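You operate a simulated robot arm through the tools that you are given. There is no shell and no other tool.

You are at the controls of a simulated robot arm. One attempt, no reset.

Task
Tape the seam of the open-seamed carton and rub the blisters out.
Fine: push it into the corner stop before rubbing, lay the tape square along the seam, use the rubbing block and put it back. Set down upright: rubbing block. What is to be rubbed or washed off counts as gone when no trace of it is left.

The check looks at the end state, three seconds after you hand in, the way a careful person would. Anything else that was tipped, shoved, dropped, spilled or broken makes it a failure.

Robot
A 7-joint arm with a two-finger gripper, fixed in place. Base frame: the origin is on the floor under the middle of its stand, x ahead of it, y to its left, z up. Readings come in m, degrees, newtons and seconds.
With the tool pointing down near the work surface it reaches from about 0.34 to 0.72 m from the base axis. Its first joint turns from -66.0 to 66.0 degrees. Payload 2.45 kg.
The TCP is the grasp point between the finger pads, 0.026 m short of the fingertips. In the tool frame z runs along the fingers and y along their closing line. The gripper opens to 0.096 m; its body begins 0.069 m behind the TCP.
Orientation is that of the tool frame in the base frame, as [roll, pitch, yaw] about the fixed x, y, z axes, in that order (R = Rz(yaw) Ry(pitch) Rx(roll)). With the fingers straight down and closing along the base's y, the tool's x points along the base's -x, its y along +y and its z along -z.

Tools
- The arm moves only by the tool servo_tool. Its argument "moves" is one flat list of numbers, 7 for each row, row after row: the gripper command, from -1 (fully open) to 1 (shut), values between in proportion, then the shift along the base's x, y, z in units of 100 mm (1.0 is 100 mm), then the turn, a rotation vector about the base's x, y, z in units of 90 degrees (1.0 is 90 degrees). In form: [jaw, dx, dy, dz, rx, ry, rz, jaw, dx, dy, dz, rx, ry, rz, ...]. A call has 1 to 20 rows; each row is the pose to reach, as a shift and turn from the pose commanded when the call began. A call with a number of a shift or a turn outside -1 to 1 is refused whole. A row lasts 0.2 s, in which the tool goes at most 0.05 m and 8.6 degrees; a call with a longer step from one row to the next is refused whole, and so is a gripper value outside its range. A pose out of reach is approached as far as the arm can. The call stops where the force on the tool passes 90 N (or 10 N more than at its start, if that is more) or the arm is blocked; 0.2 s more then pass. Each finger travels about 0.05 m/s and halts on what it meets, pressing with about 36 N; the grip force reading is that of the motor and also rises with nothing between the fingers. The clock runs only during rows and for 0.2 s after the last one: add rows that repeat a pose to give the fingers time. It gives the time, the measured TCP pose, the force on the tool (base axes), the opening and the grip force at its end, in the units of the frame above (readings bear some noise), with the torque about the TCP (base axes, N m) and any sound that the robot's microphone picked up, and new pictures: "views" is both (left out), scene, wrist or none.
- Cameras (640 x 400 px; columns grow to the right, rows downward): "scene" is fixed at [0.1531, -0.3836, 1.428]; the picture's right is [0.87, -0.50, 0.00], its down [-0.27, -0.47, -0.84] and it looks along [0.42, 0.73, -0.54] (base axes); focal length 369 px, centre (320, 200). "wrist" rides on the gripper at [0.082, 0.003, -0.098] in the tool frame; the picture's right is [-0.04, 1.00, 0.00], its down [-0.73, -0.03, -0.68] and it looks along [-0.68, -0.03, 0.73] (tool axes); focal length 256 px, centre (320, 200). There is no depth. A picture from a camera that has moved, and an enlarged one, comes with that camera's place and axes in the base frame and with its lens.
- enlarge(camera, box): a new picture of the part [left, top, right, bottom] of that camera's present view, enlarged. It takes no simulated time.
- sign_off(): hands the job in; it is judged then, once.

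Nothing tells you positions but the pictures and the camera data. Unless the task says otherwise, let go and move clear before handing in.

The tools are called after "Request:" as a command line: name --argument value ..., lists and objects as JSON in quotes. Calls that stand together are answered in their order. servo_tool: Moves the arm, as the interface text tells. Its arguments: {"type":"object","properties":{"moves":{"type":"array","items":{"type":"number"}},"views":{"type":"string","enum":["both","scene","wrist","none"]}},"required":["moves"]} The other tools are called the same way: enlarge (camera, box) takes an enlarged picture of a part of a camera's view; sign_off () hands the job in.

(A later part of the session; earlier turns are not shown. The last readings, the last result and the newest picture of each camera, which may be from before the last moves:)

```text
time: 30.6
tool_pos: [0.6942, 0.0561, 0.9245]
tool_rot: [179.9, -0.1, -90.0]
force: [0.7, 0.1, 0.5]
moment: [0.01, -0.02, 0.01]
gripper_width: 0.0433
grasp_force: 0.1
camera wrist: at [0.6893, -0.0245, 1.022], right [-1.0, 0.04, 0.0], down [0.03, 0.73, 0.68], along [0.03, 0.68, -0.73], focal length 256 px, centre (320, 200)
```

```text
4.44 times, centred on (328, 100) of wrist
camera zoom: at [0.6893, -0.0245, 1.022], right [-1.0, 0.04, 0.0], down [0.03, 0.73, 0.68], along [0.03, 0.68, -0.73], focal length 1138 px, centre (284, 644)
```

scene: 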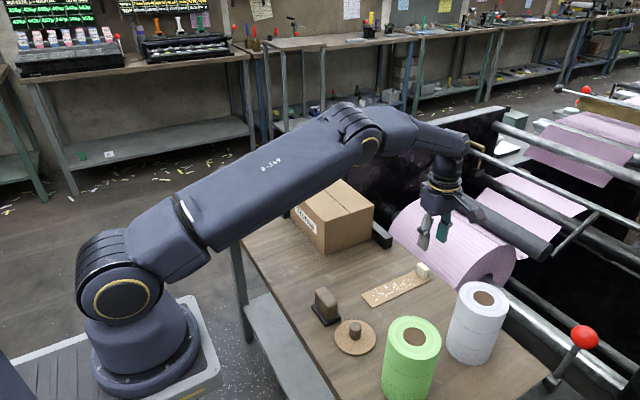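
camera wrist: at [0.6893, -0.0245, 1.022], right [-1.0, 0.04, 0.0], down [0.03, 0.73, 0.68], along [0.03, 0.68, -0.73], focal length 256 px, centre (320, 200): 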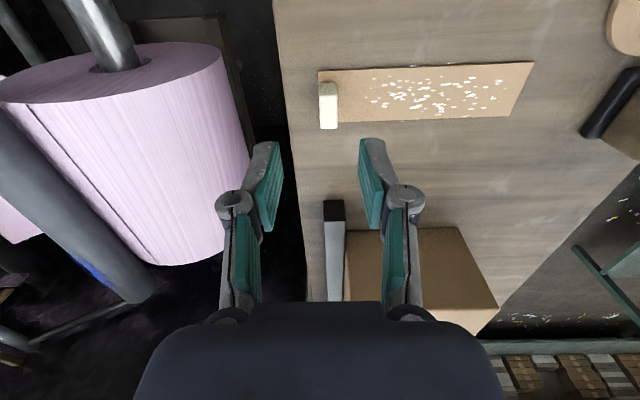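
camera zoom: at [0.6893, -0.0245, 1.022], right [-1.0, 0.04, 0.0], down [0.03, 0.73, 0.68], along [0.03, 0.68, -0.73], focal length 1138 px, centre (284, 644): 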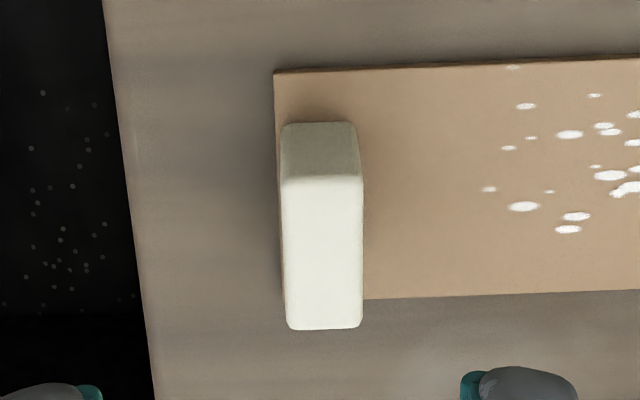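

The tab centre is at about (0.687, 0.062), a few mm from the TCP. I'll correct for that, descend, and check before the last few millimetres.

Request:
servo_tool --moves '[0.1, -0.055, 0.05, 0, 0, 0, 0, 0.1, -0.055, 0.05, -0.3, 0, 0, 0, 0.1, -0.055, 0.05, -0.6, 0, 0, 0, 0.1, -0.055, 0.05, -0.75, 0, 0, 0, 0.1, -0.055, 0.05, -0.75, 0, 0, 0]' --views "both"

Request:
enlarge --camera "wrist" --box '[230, 90, 410, 210]'

Request:
enlarge --camera "scene" --box '[370, 200, 480, 300]'

```text
time: 31.8
tool_pos: [0.6868, 0.0622, 0.845]
tool_rot: [-180.0, 0.0, -89.9]
force: [-0.3, 0.8, 0.1]
moment: [-0.01, 0.0, 0.0]
gripper_width: 0.0434
grasp_force: 0.0
camera wrist: at [0.6825, -0.0177, 0.9435], right [-1.0, 0.04, 0.0], down [0.03, 0.73, 0.68], along [0.03, 0.68, -0.73], focal length 256 px, centre (320, 200)
```

scene: 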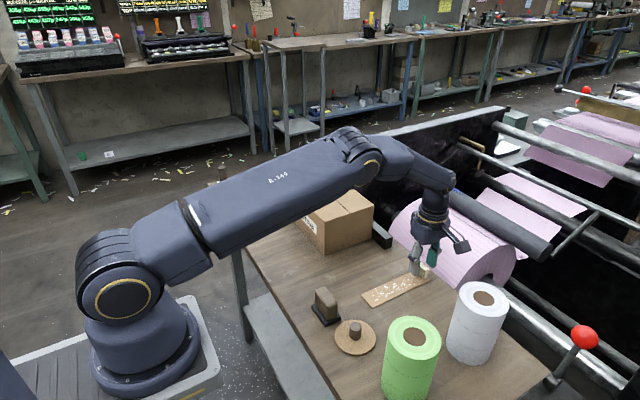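
wrist: 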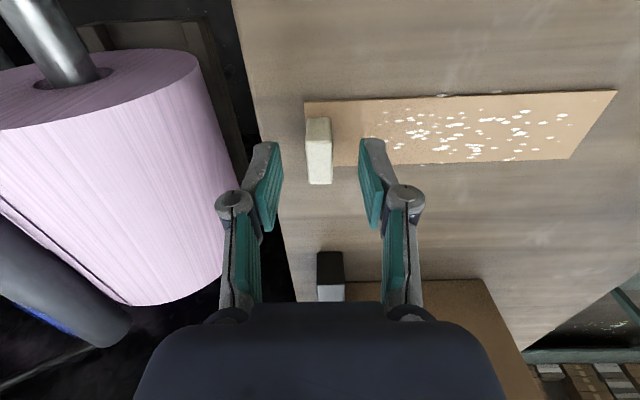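

```text
3.33 times, centred on (320, 150) of wrist
camera zoom: at [0.6825, -0.0177, 0.9435], right [-1.0, 0.04, 0.0], down [0.03, 0.73, 0.68], along [0.03, 0.68, -0.73], focal length 853 px, centre (320, 367)
```

zoom: 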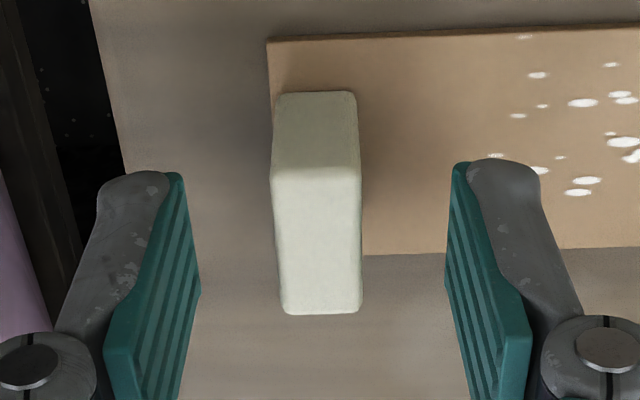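

```text
4.00 times, centred on (425, 250) of scene
camera zoom: at [0.1531, -0.3836, 1.428], right [0.87, -0.5, 0.0], down [-0.27, -0.47, -0.84], along [0.42, 0.73, -0.54], focal length 1477 px, centre (-100, 0)
```

zoom: 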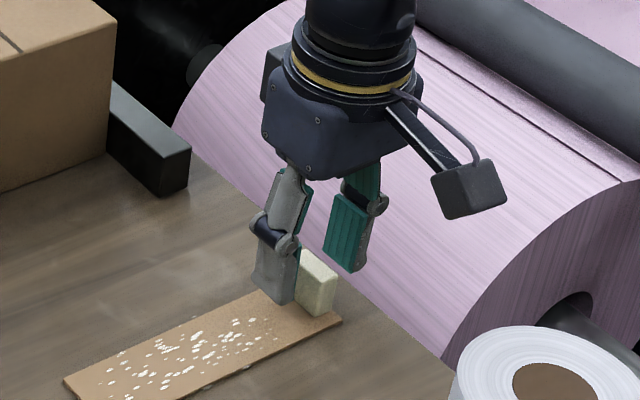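

The tab is centred between the fingers. I'll nudge 2.5 mm in −y, lower 11 mm, and close on it.

Request:
servo_tool --moves '[0.1, 0, -0.025, -0.05, 0, 0, 0, 0.1, 0, -0.025, -0.11, 0, 0, 0, 0.1, 0, -0.025, -0.11, 0, 0, 0]' --views "wrist"

Request:
enlarge --camera "wrist" --box '[230, 90, 410, 210]'

Request:
enlarge --camera "scene" --box '[390, 230, 470, 300]'

```text
time: 32.6
tool_pos: [0.6847, 0.0616, 0.8349]
tool_rot: [-180.0, 0.0, -90.0]
force: [-1.0, 0.2, -0.5]
moment: [-0.01, -0.02, -0.03]
gripper_width: 0.0433
grasp_force: 0.0
camera wrist: at [0.6809, -0.0191, 0.9319], right [-1.0, 0.04, 0.0], down [0.03, 0.73, 0.68], along [0.03, 0.68, -0.73], focal length 256 px, centre (320, 200)
```

wrist: 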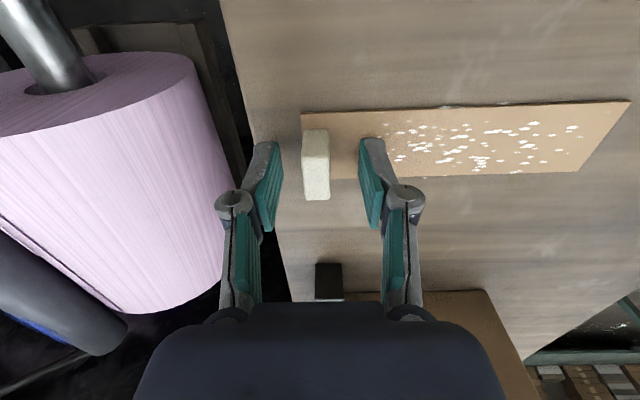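

```text
3.33 times, centred on (320, 150) of wrist
camera zoom: at [0.6809, -0.0191, 0.9319], right [-1.0, 0.04, 0.0], down [0.03, 0.73, 0.68], along [0.03, 0.68, -0.73], focal length 853 px, centre (320, 367)
```

zoom: 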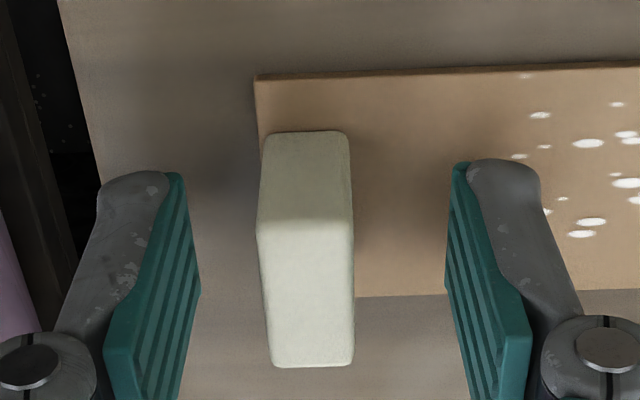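

```text
5.71 times, centred on (430, 265) of scene
camera zoom: at [0.1531, -0.3836, 1.428], right [0.87, -0.5, 0.0], down [-0.27, -0.47, -0.84], along [0.42, 0.73, -0.54], focal length 2110 px, centre (-309, -171)
```

zoom: 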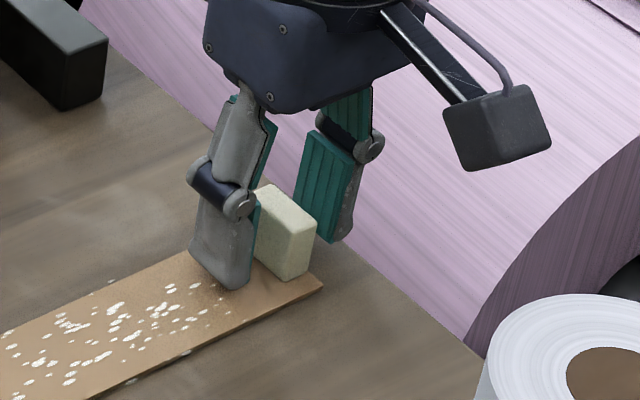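

The tab is centred in y and about 2 mm off in x. I'll correct that and close.

Request:
servo_tool --moves '[0.1, 0.02, 0, 0, 0, 0, 0, 0.1, 0.02, 0, 0, 0, 0, 0, 0.5, 0.02, 0, 0, 0, 0, 0, 0.8, 0.02, 0, 0, 0, 0, 0, 1, 0.02, 0, 0, 0, 0, 0, 1, 0.02, 0, 0, 0, 0, 0, 1, 0.02, 0, 0, 0, 0, 0]' --views "both"

Request:
enlarge --camera "wrist" --box '[230, 90, 410, 210]'

```text
time: 34.2
tool_pos: [0.6864, 0.062, 0.8338]
tool_rot: [180.0, 0.0, -90.0]
force: [0.2, -0.4, -0.4]
moment: [-0.02, -0.01, 0.0]
gripper_width: 0.0124
grasp_force: 36.5
camera wrist: at [0.6828, -0.0192, 0.9318], right [-1.0, 0.04, 0.0], down [0.03, 0.73, 0.68], along [0.03, 0.68, -0.73], focal length 256 px, centre (320, 200)
```

scene: 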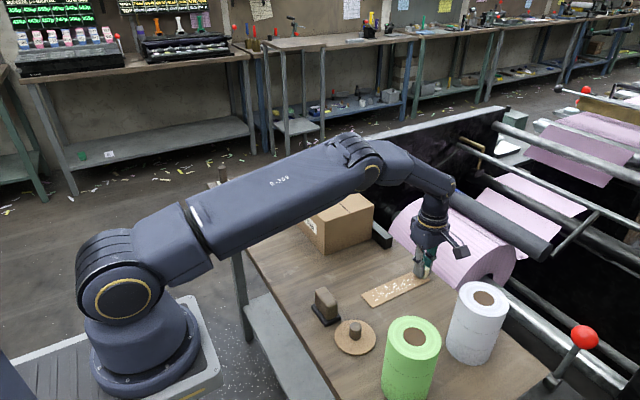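
wrist: 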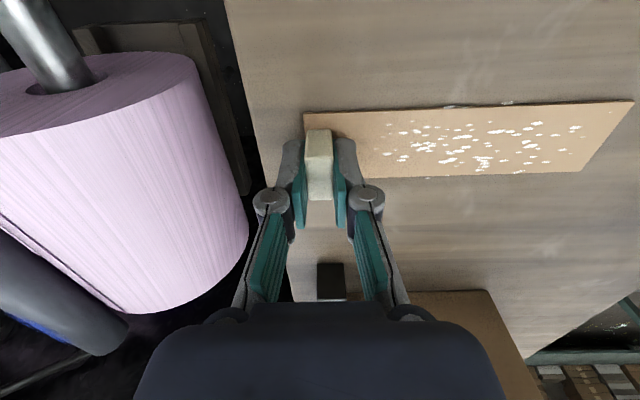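

```text
3.33 times, centred on (320, 150) of wrist
camera zoom: at [0.6828, -0.0192, 0.9318], right [-1.0, 0.04, 0.0], down [0.03, 0.73, 0.68], along [0.03, 0.68, -0.73], focal length 853 px, centre (320, 367)
```

zoom: 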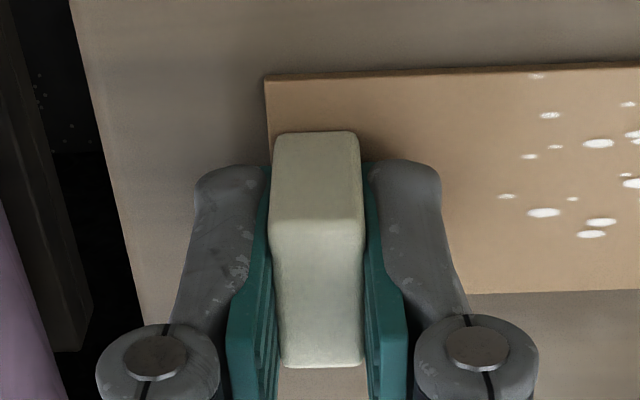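

The tab is gripped (12.4 mm wide, 36 N). I'll lift gently and check that the strip stays level.

Request:
servo_tool --moves '[1, 0, 0, 0.05, 0, 0, 0, 1, 0, 0, 0.15, 0, 0, 0, 1, 0, 0, 0.3, 0, 0, 0, 1, 0, 0, 0.3, 0, 0, 0]' --views "both"

Request:
enlarge --camera "scene" --box '[340, 210, 470, 310]'

```text
time: 35.2
tool_pos: [0.6884, 0.0628, 0.8625]
tool_rot: [180.0, 0.0, -90.0]
force: [0.1, -0.2, 0.0]
moment: [-0.02, -0.01, -0.03]
gripper_width: 0.0125
grasp_force: 35.6
camera wrist: at [0.6833, -0.0182, 0.961], right [-1.0, 0.04, 0.0], down [0.03, 0.73, 0.68], along [0.03, 0.68, -0.73], focal length 256 px, centre (320, 200)
```

scene: 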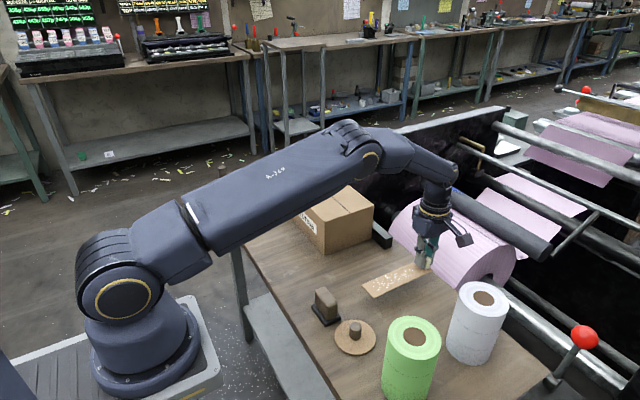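
wrist: 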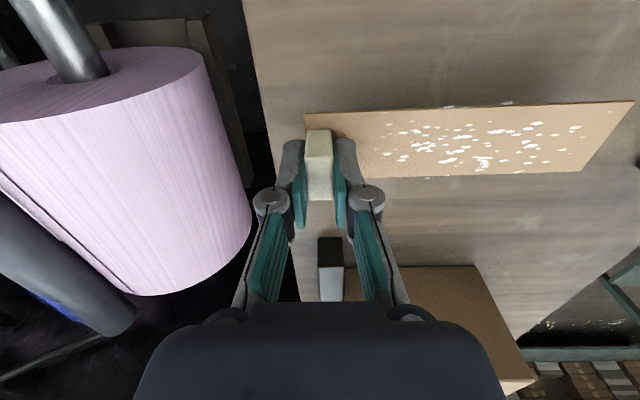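

```text
4.00 times, centred on (405, 260) of scene
camera zoom: at [0.1531, -0.3836, 1.428], right [0.87, -0.5, 0.0], down [-0.27, -0.47, -0.84], along [0.42, 0.73, -0.54], focal length 1477 px, centre (-20, -40)
```

zoom: 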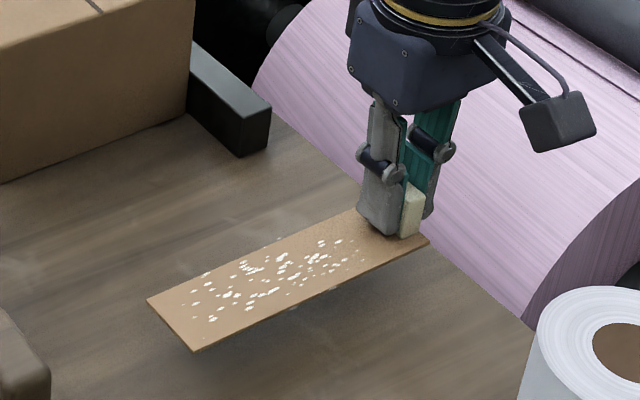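

The strip came up level and firm. I'll raise it, turn it −90° so it runs along +y, and carry it above the carton.

Request:
servo_tool --moves '[1, 0, 0, 0.4, 0, 0, 0, 1, 0, 0, 0.8, 0, 0, 0, 1, 0, 0, 1.0, 0, 0, 0]' --views "none"

Request:
servo_tool --moves '[1, -0.1, 0.05, 0.3, 0, 0, -0.08, 1, -0.2, 0.1, 0.4, 0, 0, -0.17, 1, -0.3, 0.2, 0.4, 0, 0, -0.26, 1, -0.4, 0.3, 0.4, 0, 0, -0.35, 1, -0.5, 0.4, 0.4, 0, 0, -0.44, 1, -0.6, 0.5, 0.4, 0, 0, -0.53, 1, -0.7, 0.6, 0.4, 0, 0, -0.62, 1, -0.8, 0.7, 0.4, 0, 0, -0.71, 1, -0.9, 0.8, 0.4, 0, 0, -0.8, 1, -0.9, 0.9, 0.4, 0, 0, -0.89, 1, -0.9, 1.0, 0.4, 0, 0, -0.97, 1, -0.9, 1.0, 0.4, 0, 0, -1.0, 1, -0.9, 1.0, 0.4, 0, 0, -1.0]' --views "both"

```text
time: 36.0
tool_pos: [0.688, 0.0637, 0.9642]
tool_rot: [180.0, 0.0, -90.0]
force: [0.1, 1.4, -0.4]
moment: [0.01, 0.01, 0.0]
gripper_width: 0.0128
grasp_force: 35.8
```

```text
time: 38.8
tool_pos: [0.5975, 0.1632, 1.0052]
tool_rot: [179.9, 0.0, 179.9]
force: [0.2, -1.1, -1.7]
moment: [-0.04, -0.04, 0.02]
gripper_width: 0.0126
grasp_force: 36.0
camera wrist: at [0.5149, 0.1677, 1.1022], right [0.04, 1.0, 0.0], down [0.73, -0.03, 0.68], along [0.68, -0.03, -0.73], focal length 256 px, centre (320, 200)
```

scene: 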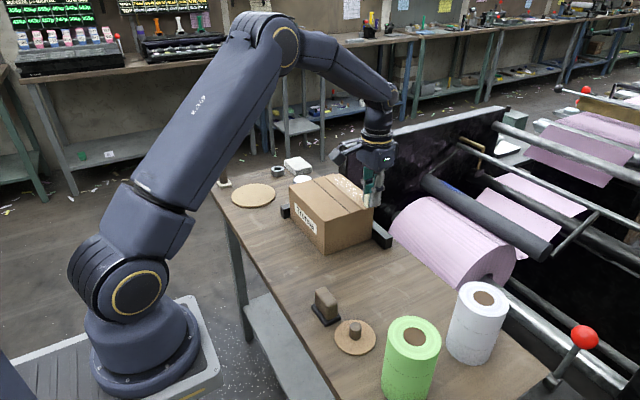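
wrist: 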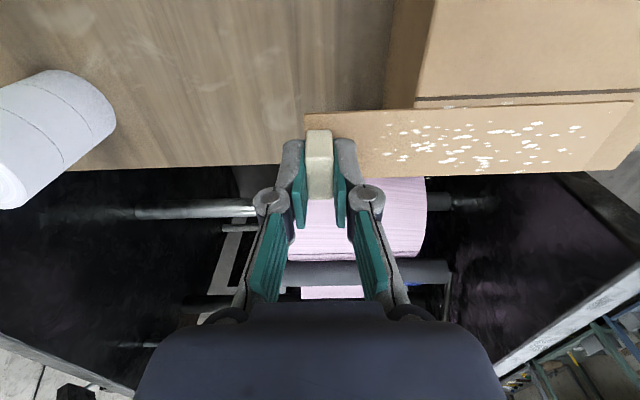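

The strip now runs along +y at x≈0.597. I'll carry it over the carton to y≈0.2545, lower it part-way, and check the alignment against the seam.

Request:
servo_tool --moves '[1, -0.02, 0.3, 0, 0, 0, 0, 1, -0.04, 0.6, 0, 0, 0, 0, 1, -0.04, 0.91, 0, 0, 0, 0, 1, -0.04, 0.91, -0.2, 0, 0, 0, 1, -0.04, 0.91, -0.4, 0, 0, 0, 1, -0.04, 0.91, -0.4, 0, 0, 0]' --views "both"

Request:
enlarge --camera "scene" --box '[280, 130, 420, 240]'

Request:
enlarge --camera "wrist" --box '[220, 60, 640, 260]'

```text
time: 40.2
tool_pos: [0.5928, 0.2543, 0.9654]
tool_rot: [-180.0, 0.0, 180.0]
force: [0.0, -0.5, -0.4]
moment: [0.0, 0.03, -0.02]
gripper_width: 0.0124
grasp_force: 35.7
camera wrist: at [0.5098, 0.2588, 1.0619], right [0.04, 1.0, 0.0], down [0.73, -0.03, 0.68], along [0.68, -0.03, -0.73], focal length 256 px, centre (320, 200)
```

scene: 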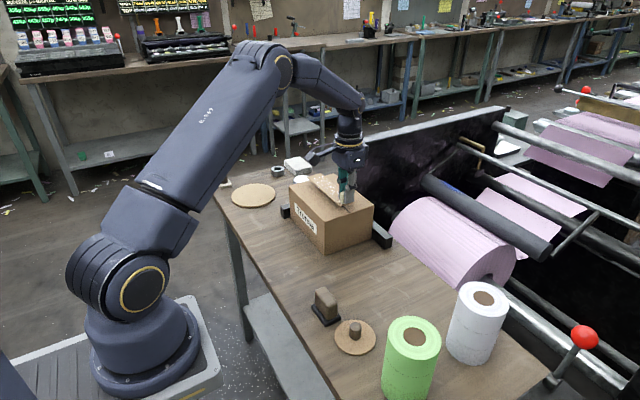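
wrist: 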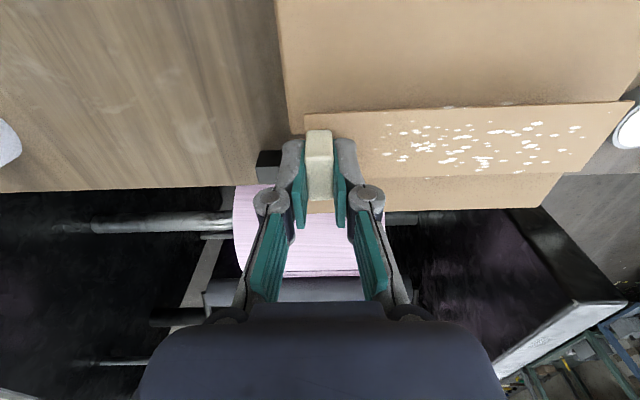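

```text
3.64 times, centred on (350, 185) of scene
camera zoom: at [0.1531, -0.3836, 1.428], right [0.87, -0.5, 0.0], down [-0.27, -0.47, -0.84], along [0.42, 0.73, -0.54], focal length 1343 px, centre (211, 254)
```

zoom: 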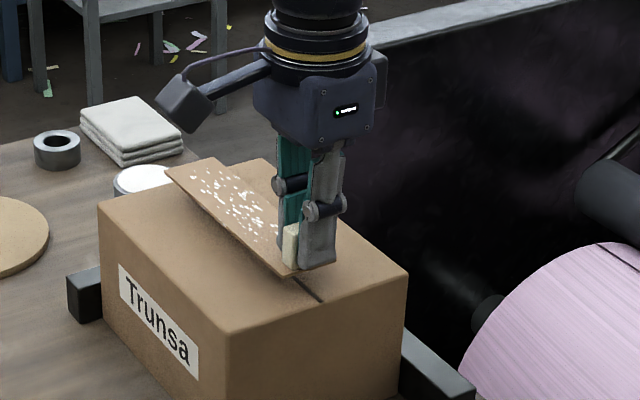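

```text
1.52 times, centred on (430, 160) of wrist
camera zoom: at [0.5098, 0.2588, 1.0619], right [0.04, 1.0, 0.0], down [0.73, -0.03, 0.68], along [0.68, -0.03, -0.73], focal length 390 px, centre (152, 261)
```

zoom: 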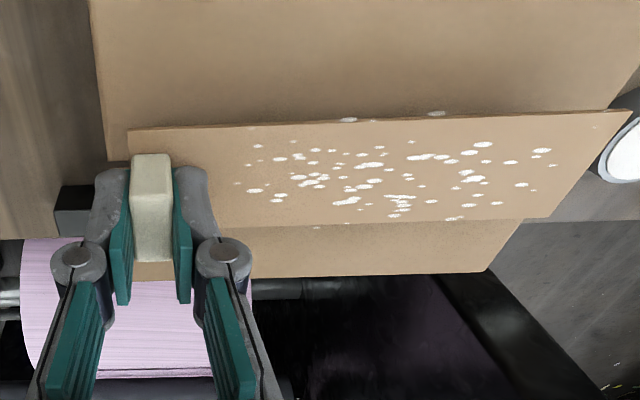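

The strip is square and about 3 mm short of the seam line in x. I'll shift it and come down to just above the carton top.

Request:
servo_tool --moves '[1, 0.03, 0.02, 0, 0, 0, 0, 1, 0.03, 0.02, -0.07, 0, 0, 0, 1, 0.03, 0.02, -0.13, 0, 0, 0, 1, 0.03, 0.02, -0.15, 0, 0, 0, 1, 0.03, 0.02, -0.15, 0, 0, 0]' --views "both"

Request:
enlarge --camera "scene" --box '[290, 155, 390, 225]'

Request:
enlarge --camera "wrist" --box '[220, 60, 640, 260]'

```text
time: 41.4
tool_pos: [0.5968, 0.2556, 0.9489]
tool_rot: [-180.0, 0.1, 180.0]
force: [0.1, -0.6, -0.7]
moment: [-0.02, -0.04, 0.02]
gripper_width: 0.0124
grasp_force: 35.9
camera wrist: at [0.5141, 0.2602, 1.0465], right [0.04, 1.0, 0.0], down [0.73, -0.03, 0.68], along [0.68, -0.03, -0.73], focal length 256 px, centre (320, 200)
```

scene: 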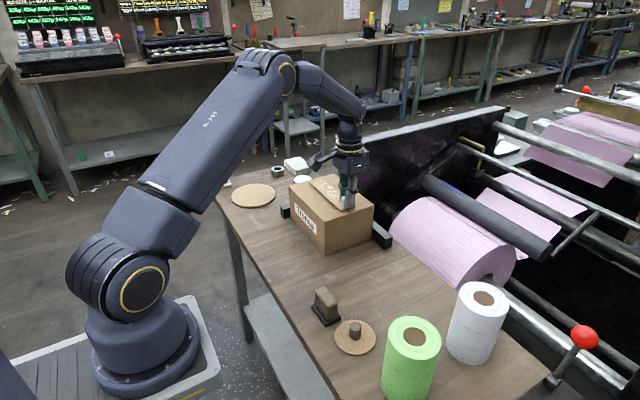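
wrist: 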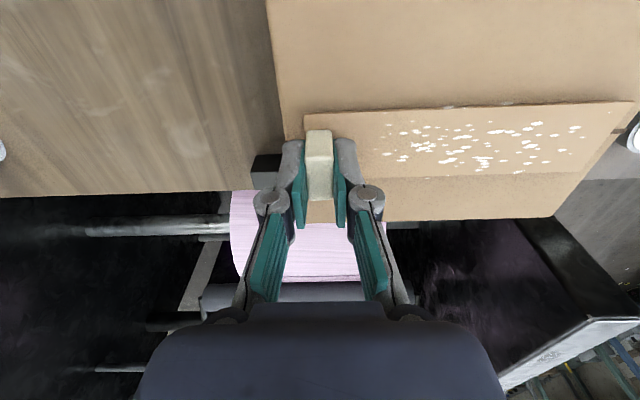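

```text
5.71 times, centred on (340, 190) of scene
camera zoom: at [0.1531, -0.3836, 1.428], right [0.87, -0.5, 0.0], down [-0.27, -0.47, -0.84], along [0.42, 0.73, -0.54], focal length 2110 px, centre (206, 257)
```

zoom: 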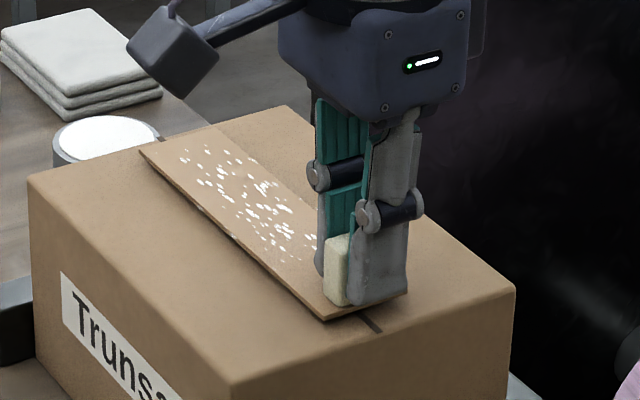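

```text
1.52 times, centred on (430, 160) of wrist
camera zoom: at [0.5141, 0.2602, 1.0465], right [0.04, 1.0, 0.0], down [0.73, -0.03, 0.68], along [0.68, -0.03, -0.73], focal length 390 px, centre (152, 261)
```

zoom: 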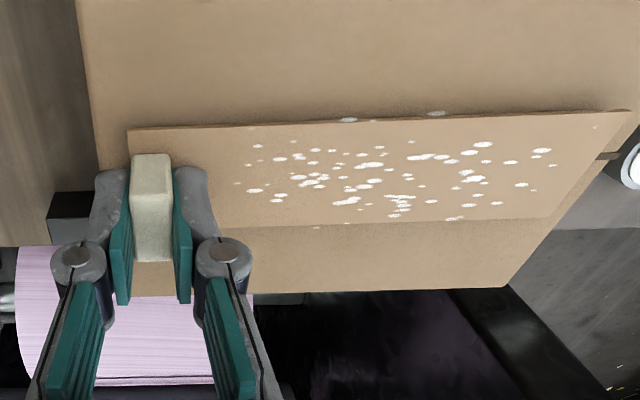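

Request:
enlarge --camera "scene" --box '[304, 170, 344, 195]'

Request:
enlarge --camera "scene" --box '[335, 195, 375, 220]'

Request:
enlarge --camera "wrist" --box '[560, 110, 640, 220]'

```text
16.00 times, centred on (324, 182) of scene
camera zoom: at [0.1531, -0.3836, 1.428], right [0.87, -0.5, 0.0], down [-0.27, -0.47, -0.84], along [0.42, 0.73, -0.54], focal length 5907 px, centre (256, 480)
```

zoom: 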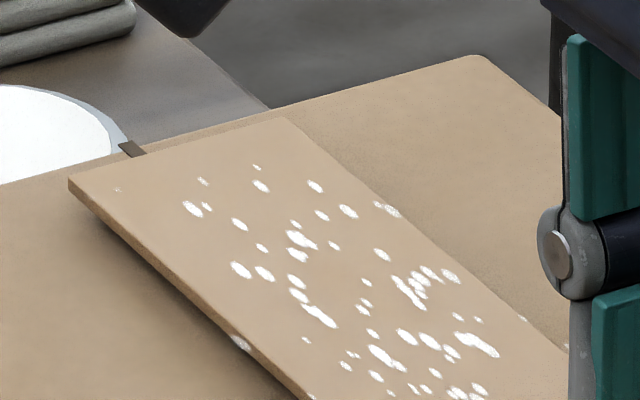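

```text
16.00 times, centred on (355, 208) of scene
camera zoom: at [0.1531, -0.3836, 1.428], right [0.87, -0.5, 0.0], down [-0.27, -0.47, -0.84], along [0.42, 0.73, -0.54], focal length 5907 px, centre (-240, 80)
```

zoom: 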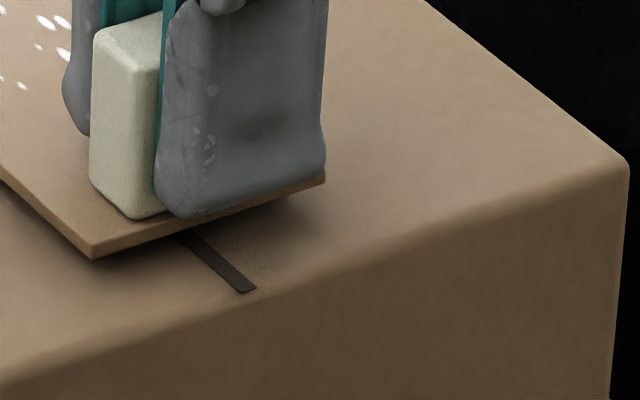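

```text
3.64 times, centred on (600, 165) of wrist
camera zoom: at [0.5141, 0.2602, 1.0465], right [0.04, 1.0, 0.0], down [0.73, -0.03, 0.68], along [0.68, -0.03, -0.73], focal length 931 px, centre (-698, 327)
```

zoom: 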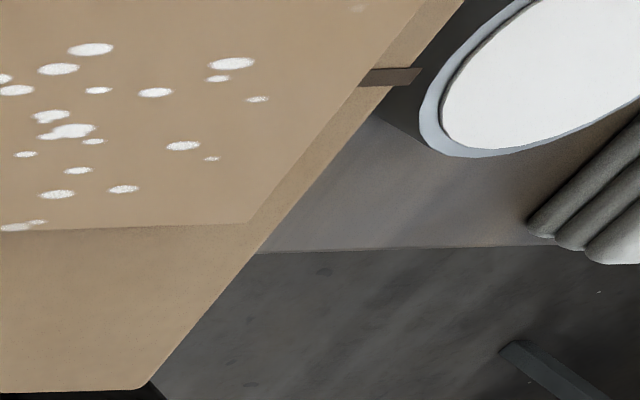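

The strip is centred lengthwise (about 14 mm of seam shows at each end) and within 1–2 mm of the seam line. I'll shift it −1.5 mm in x and lower gently to contact.

Request:
servo_tool --moves '[1, -0.015, 0, 0, 0, 0, 0, 1, -0.015, 0, -0.015, 0, 0, 0, 1, -0.015, 0, -0.03, 0, 0, 0, 1, -0.015, 0, -0.03, 0, 0, 0]' --views "none"

Request:
servo_tool --moves '[1, 0, 0, -0.01, 0, 0, 0, 1, 0, 0, -0.02, 0, 0, 0, 1, 0, 0, -0.02, 0, 0, 0]' --views "none"

```text
time: 42.4
tool_pos: [0.5945, 0.2548, 0.9459]
tool_rot: [-180.0, 0.0, 179.9]
force: [0.3, -0.1, 0.8]
moment: [0.02, 0.01, 0.0]
gripper_width: 0.0126
grasp_force: 35.3
```

```text
time: 43.2
tool_pos: [0.5941, 0.2555, 0.9443]
tool_rot: [180.0, 0.0, -180.0]
force: [-0.4, 0.3, -0.4]
moment: [-0.02, 0.03, -0.02]
gripper_width: 0.0126
grasp_force: 36.2
```

Request:
servo_tool --moves '[1, 0, 0, -0.01, 0, 0, 0, 1, 0, 0, -0.02, 0, 0, 0, 1, 0, 0, -0.02, 0, 0, 0]' --views "none"

```text
time: 44.0
tool_pos: [0.5948, 0.256, 0.9437]
tool_rot: [179.9, 0.0, 180.0]
force: [0.4, -0.3, 10.9]
moment: [0.0, 0.05, 0.0]
gripper_width: 0.0122
grasp_force: 36.0
```

It touched down (11 N), so the carton top is at z≈0.910. I'll check the alignment before releasing.

Request:
enlarge --camera "scene" --box '[304, 170, 344, 195]'

Request:
enlarge --camera "scene" --box '[335, 195, 375, 220]'

Request:
enlarge --camera "wrist" --box '[220, 60, 640, 260]'

```text
16.00 times, centred on (324, 182) of scene
camera zoom: at [0.1528, -0.3837, 1.428], right [0.87, -0.5, 0.0], down [-0.27, -0.47, -0.84], along [0.42, 0.73, -0.54], focal length 5907 px, centre (256, 480)
```

zoom: 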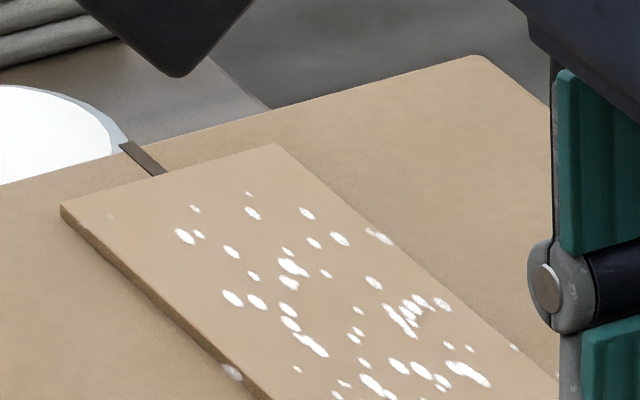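

```text
16.00 times, centred on (355, 208) of scene
camera zoom: at [0.1528, -0.3837, 1.428], right [0.87, -0.5, 0.0], down [-0.27, -0.47, -0.84], along [0.42, 0.73, -0.54], focal length 5907 px, centre (-240, 80)
```

zoom: 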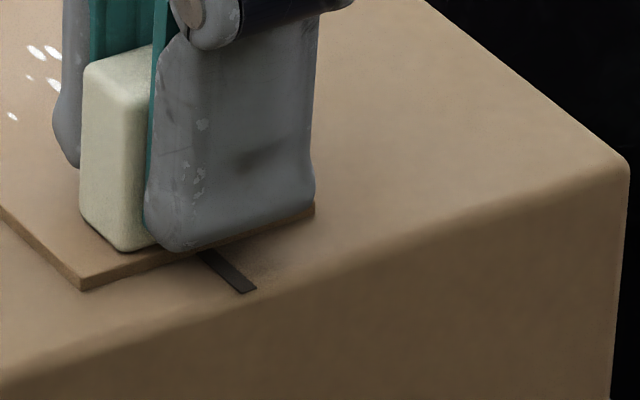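

```text
1.52 times, centred on (430, 160) of wrist
camera zoom: at [0.5119, 0.2597, 1.0412], right [0.04, 1.0, 0.0], down [0.73, -0.03, 0.68], along [0.68, -0.03, -0.73], focal length 390 px, centre (152, 261)
```

zoom: 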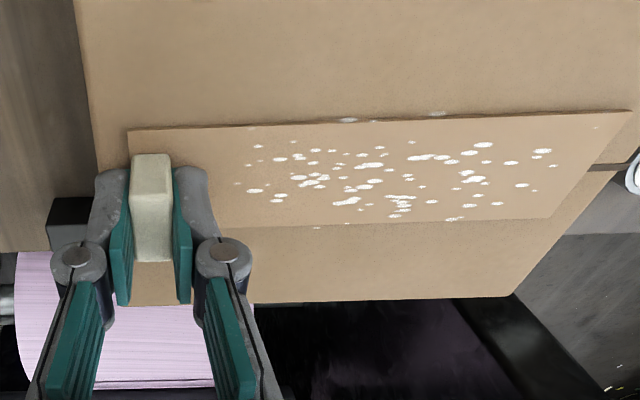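

It's very close: the seam is about 2 mm to the +x side of the strip's centre line. I'll lift slightly, shift +2 mm and set it down again.

Request:
servo_tool --moves '[1, 0, 0, 0.02, 0, 0, 0, 1, 0, 0, 0.05, 0, 0, 0, 1, 0.02, 0, 0.05, 0, 0, 0, 1, 0.02, 0, 0.05, 0, 0, 0, 1, 0.02, 0, 0.02, 0, 0, 0, 1, 0.02, 0, 0.01, 0, 0, 0, 1, 0.02, 0, 0.0, 0, 0, 0]' --views "both"

Request:
enlarge --camera "scene" --box '[304, 170, 344, 195]'

Request:
enlarge --camera "scene" --box '[335, 195, 375, 220]'

```text
time: 45.6
tool_pos: [0.5958, 0.2565, 0.9437]
tool_rot: [-180.0, 0.1, 180.0]
force: [-11.2, -11.8, 14.5]
moment: [-0.23, 0.46, 0.38]
gripper_width: 0.0128
grasp_force: 35.9
camera wrist: at [0.5135, 0.26, 1.0414], right [0.04, 1.0, 0.0], down [0.73, -0.03, 0.68], along [0.68, -0.03, -0.73], focal length 256 px, centre (320, 200)
```

scene: 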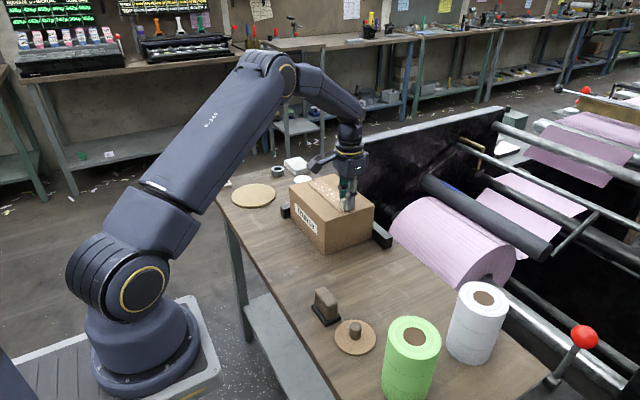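
wrist: 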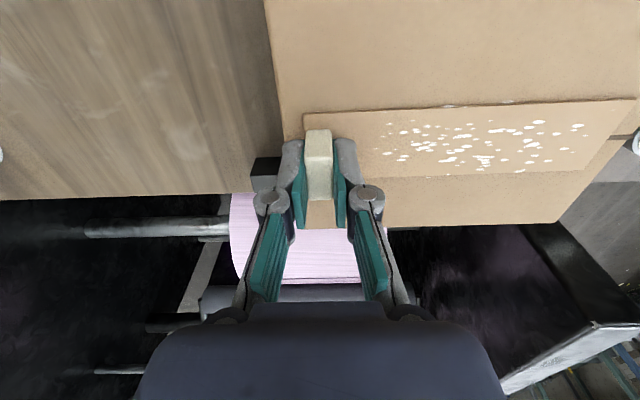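

```text
16.00 times, centred on (324, 182) of scene
camera zoom: at [0.1525, -0.3841, 1.428], right [0.87, -0.5, 0.0], down [-0.27, -0.47, -0.84], along [0.42, 0.73, -0.54], focal length 5907 px, centre (256, 480)
```

zoom: 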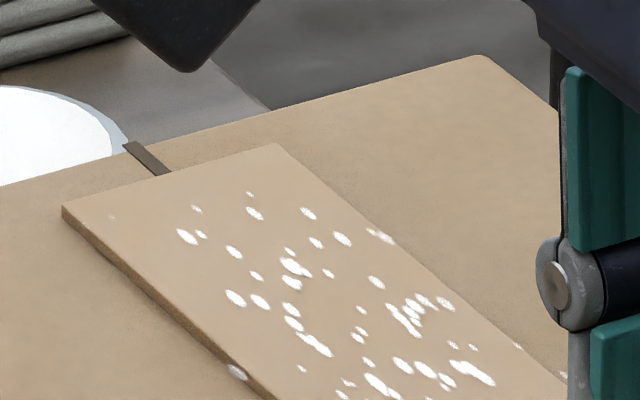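

```text
16.00 times, centred on (355, 208) of scene
camera zoom: at [0.1525, -0.3841, 1.428], right [0.87, -0.5, 0.0], down [-0.27, -0.47, -0.84], along [0.42, 0.73, -0.54], focal length 5907 px, centre (-240, 80)
```

zoom: 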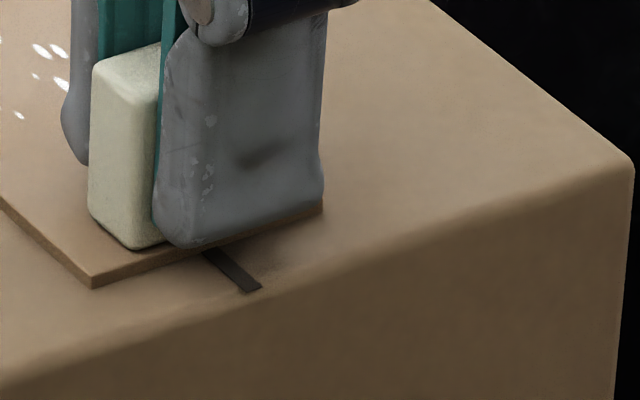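

The tape has stuck to the carton on contact, since the seam and strip moved together. It lies square with only about 2 mm offset, and the push is into the corner. I'll release the tab and rise straight up.

Request:
servo_tool --moves '[0.6, 0, 0, 0, 0, 0, 0, 0.2, 0, 0, 0, 0, 0, 0, 0, 0, 0, 0, 0, 0, 0, 0, 0, 0, 0, 0, 0, 0, 0, 0, 0, 0.1, 0, 0, 0, 0, 0, 0, 0.4, 0, 0, 0, 0, 0, 0, 0.8, 0, 0, 0]' --views "both"

Request:
enlarge --camera "scene" --box '[270, 150, 400, 260]'

```text
time: 47.2
tool_pos: [0.5981, 0.2547, 1.023]
tool_rot: [-179.9, -0.1, 180.0]
force: [-0.6, 0.5, 0.4]
moment: [0.02, 0.0, -0.02]
gripper_width: 0.0482
grasp_force: 0.1
camera wrist: at [0.5155, 0.2585, 1.1207], right [0.04, 1.0, 0.0], down [0.73, -0.03, 0.68], along [0.68, -0.03, -0.73], focal length 256 px, centre (320, 200)
```

scene: 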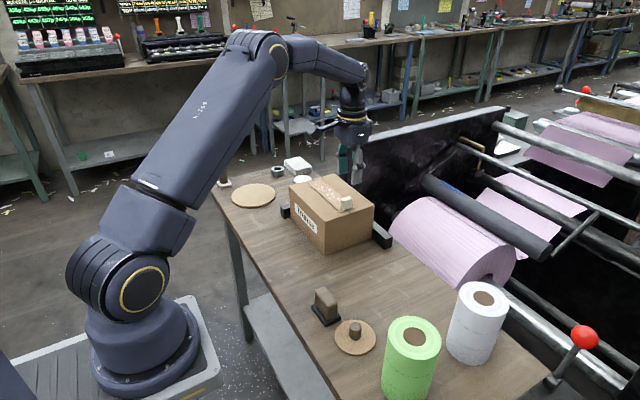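
wrist: 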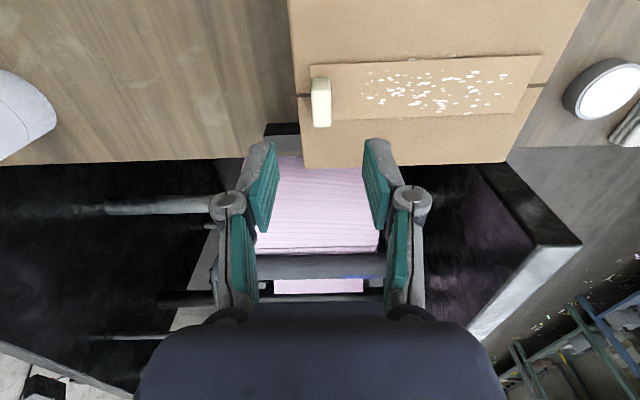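

```text
3.64 times, centred on (335, 205) of scene
camera zoom: at [0.153, -0.3836, 1.428], right [0.87, -0.5, 0.0], down [-0.27, -0.47, -0.84], along [0.42, 0.73, -0.54], focal length 1343 px, centre (266, 182)
```

zoom: 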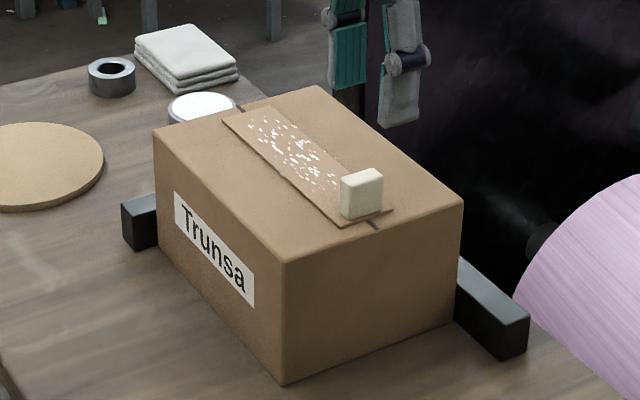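

Request:
enlarge --camera "wrist" --box '[280, 40, 560, 180]'

Request:
enlarge --camera "scene" --box '[320, 165, 380, 215]'

```text
2.29 times, centred on (420, 110) of wrist
camera zoom: at [0.5155, 0.2585, 1.1207], right [0.04, 1.0, 0.0], down [0.73, -0.03, 0.68], along [0.68, -0.03, -0.73], focal length 585 px, centre (91, 406)
```

zoom: 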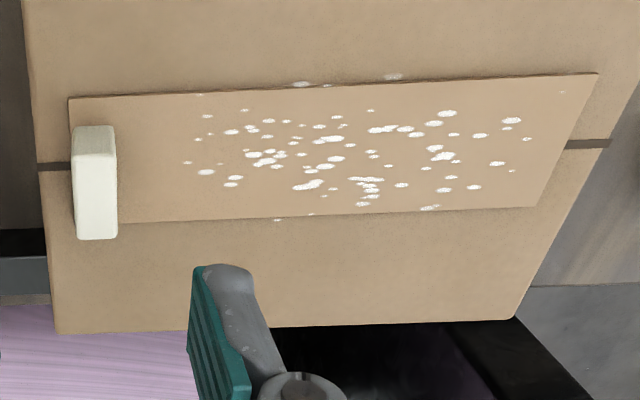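

```text
8.00 times, centred on (350, 190) of scene
camera zoom: at [0.153, -0.3836, 1.428], right [0.87, -0.5, 0.0], down [-0.27, -0.47, -0.84], along [0.42, 0.73, -0.54], focal length 2954 px, centre (80, 280)
```

zoom: 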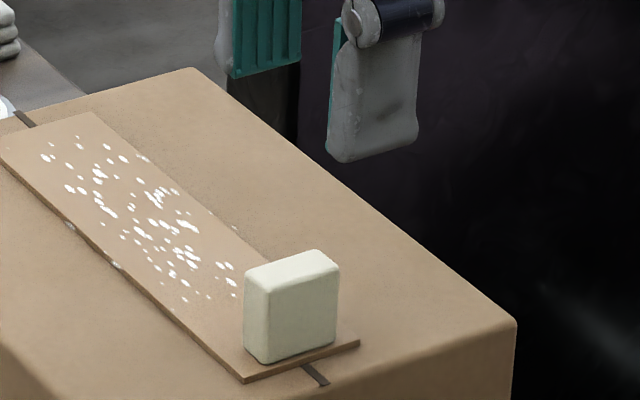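

The tape is square and centred on the seam. Next is the rubbing block, so I'll move above it at about (0.4315, 0.076) for a closer look.

Request:
servo_tool --moves '[-0.56, -0.28, -0.3, 0, 0, 0, 0, -0.56, -0.56, -0.6, 0, 0, 0, 0, -0.56, -0.83, -0.9, 0, 0, 0, 0]' --views "none"

Request:
servo_tool --moves '[-0.56, -0.28, -0.3, 0, 0, 0, 0, -0.56, -0.56, -0.6, 0, 0, 0, 0, -0.56, -0.83, -0.89, 0, 0, 0, 0, -0.56, -0.83, -0.89, -0.4, 0, 0, 0, -0.56, -0.83, -0.89, -0.8, 0, 0, 0, -0.56, -0.83, -0.89, -0.8, 0, 0, 0]' --views "both"

Request:
enlarge --camera "wrist" --box '[220, 60, 420, 190]'

Request:
enlarge --camera "scene" --box '[280, 230, 400, 350]'

```text
time: 48.0
tool_pos: [0.5153, 0.1673, 1.0202]
tool_rot: [180.0, 0.0, -180.0]
force: [0.0, 0.4, 0.7]
moment: [0.0, -0.01, 0.0]
gripper_width: 0.0751
grasp_force: 0.1
```

```text
time: 49.4
tool_pos: [0.432, 0.0731, 0.9402]
tool_rot: [-180.0, 0.0, 179.9]
force: [-0.3, -0.1, 0.3]
moment: [-0.02, 0.0, 0.0]
gripper_width: 0.0748
grasp_force: 0.2
camera wrist: at [0.3483, 0.0779, 1.0384], right [0.04, 1.0, 0.0], down [0.73, -0.03, 0.68], along [0.68, -0.03, -0.73], focal length 256 px, centre (320, 200)
```

scene: 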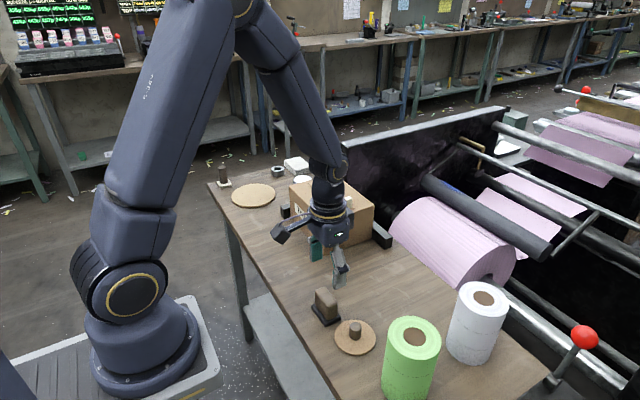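
wrist: 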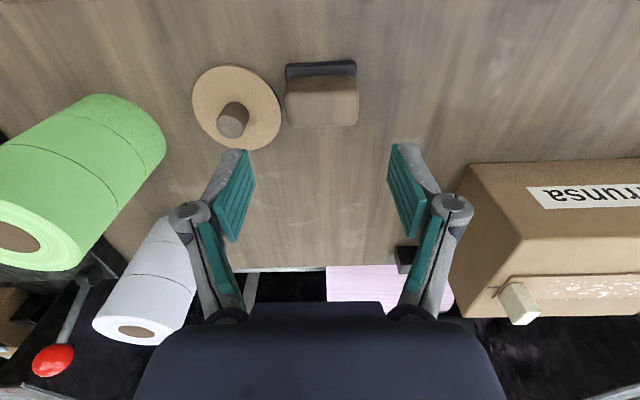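

```text
3.08 times, centred on (320, 125) of wrist
camera zoom: at [0.3483, 0.0779, 1.0384], right [0.04, 1.0, 0.0], down [0.73, -0.03, 0.68], along [0.68, -0.03, -0.73], focal length 788 px, centre (320, 431)
```

zoom: 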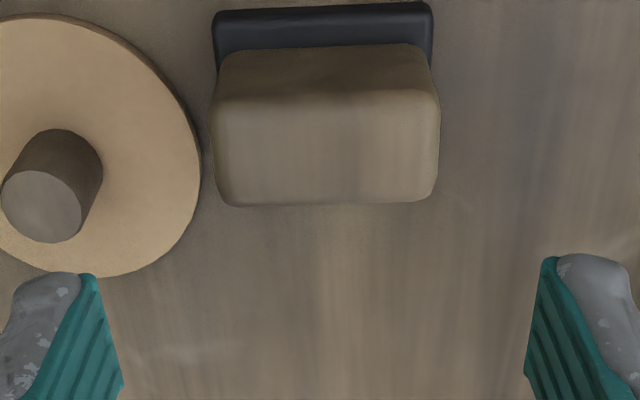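

```text
3.33 times, centred on (340, 290) of scene
camera zoom: at [0.1531, -0.3836, 1.428], right [0.87, -0.5, 0.0], down [-0.27, -0.47, -0.84], along [0.42, 0.73, -0.54], focal length 1231 px, centre (253, -100)
```

zoom: 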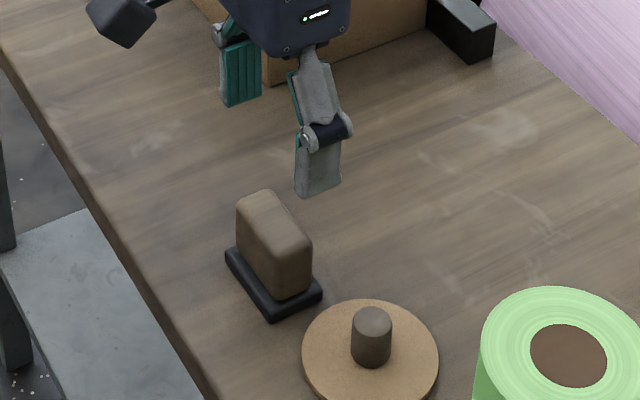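

The block's handle is 27×55 mm, centred at about (0.431, 0.076), with its top near z≈0.85. The disc and peg are clear of the finger path, so I'll descend to grip the handle.

Request:
servo_tool --moves '[-0.56, 0, 0.01, -0.3, 0, 0, 0, -0.56, 0, 0.01, -0.6, 0, 0, 0, -0.56, 0, 0.01, -0.8, 0, 0, 0, -0.56, 0, 0.01, -0.8, 0, 0, 0]' --views "both"

Request:
enlarge --camera "wrist" --box '[200, 80, 440, 230]'

Request:
enlarge --camera "scene" --box '[280, 250, 380, 350]'

```text
time: 50.4
tool_pos: [0.4298, 0.0756, 0.8609]
tool_rot: [-180.0, 0.0, 180.0]
force: [-0.7, 0.4, -0.5]
moment: [-0.03, -0.02, -0.01]
gripper_width: 0.075
grasp_force: 0.1
camera wrist: at [0.3464, 0.0804, 0.9585], right [0.04, 1.0, 0.0], down [0.73, -0.03, 0.68], along [0.68, -0.03, -0.73], focal length 256 px, centre (320, 200)
```

scene: 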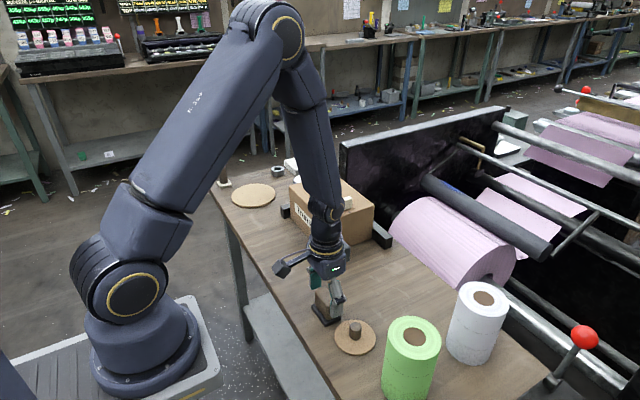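
wrist: 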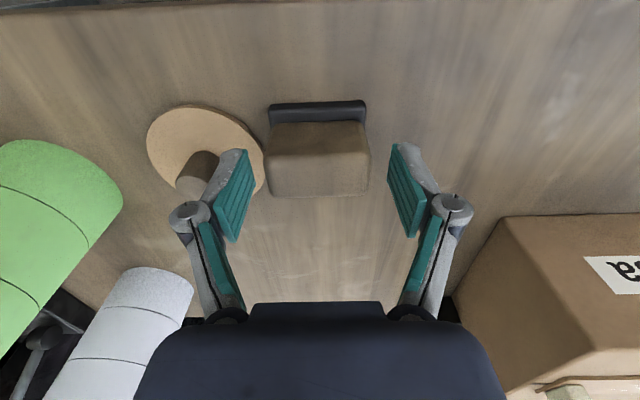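

```text
2.67 times, centred on (320, 155) of wrist
camera zoom: at [0.3464, 0.0804, 0.9585], right [0.04, 1.0, 0.0], down [0.73, -0.03, 0.68], along [0.68, -0.03, -0.73], focal length 683 px, centre (320, 320)
```

zoom: 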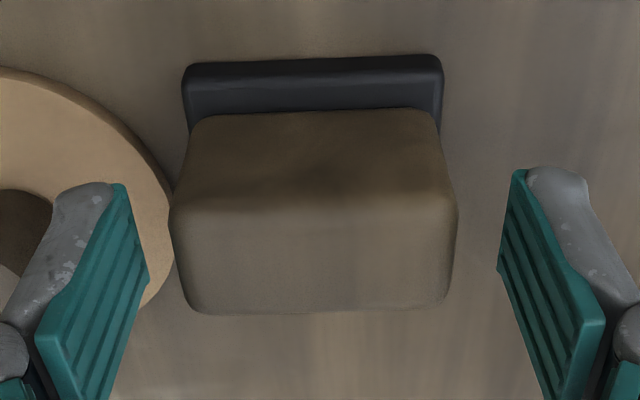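

```text
4.00 times, centred on (330, 300) of scene
camera zoom: at [0.1531, -0.3836, 1.428], right [0.87, -0.5, 0.0], down [-0.27, -0.47, -0.84], along [0.42, 0.73, -0.54], focal length 1477 px, centre (280, -200)
```

zoom: 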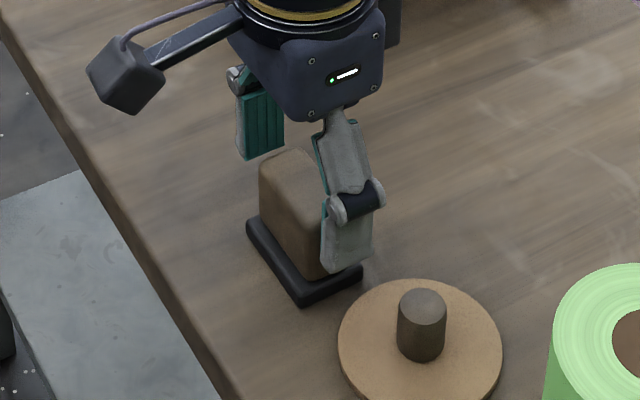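

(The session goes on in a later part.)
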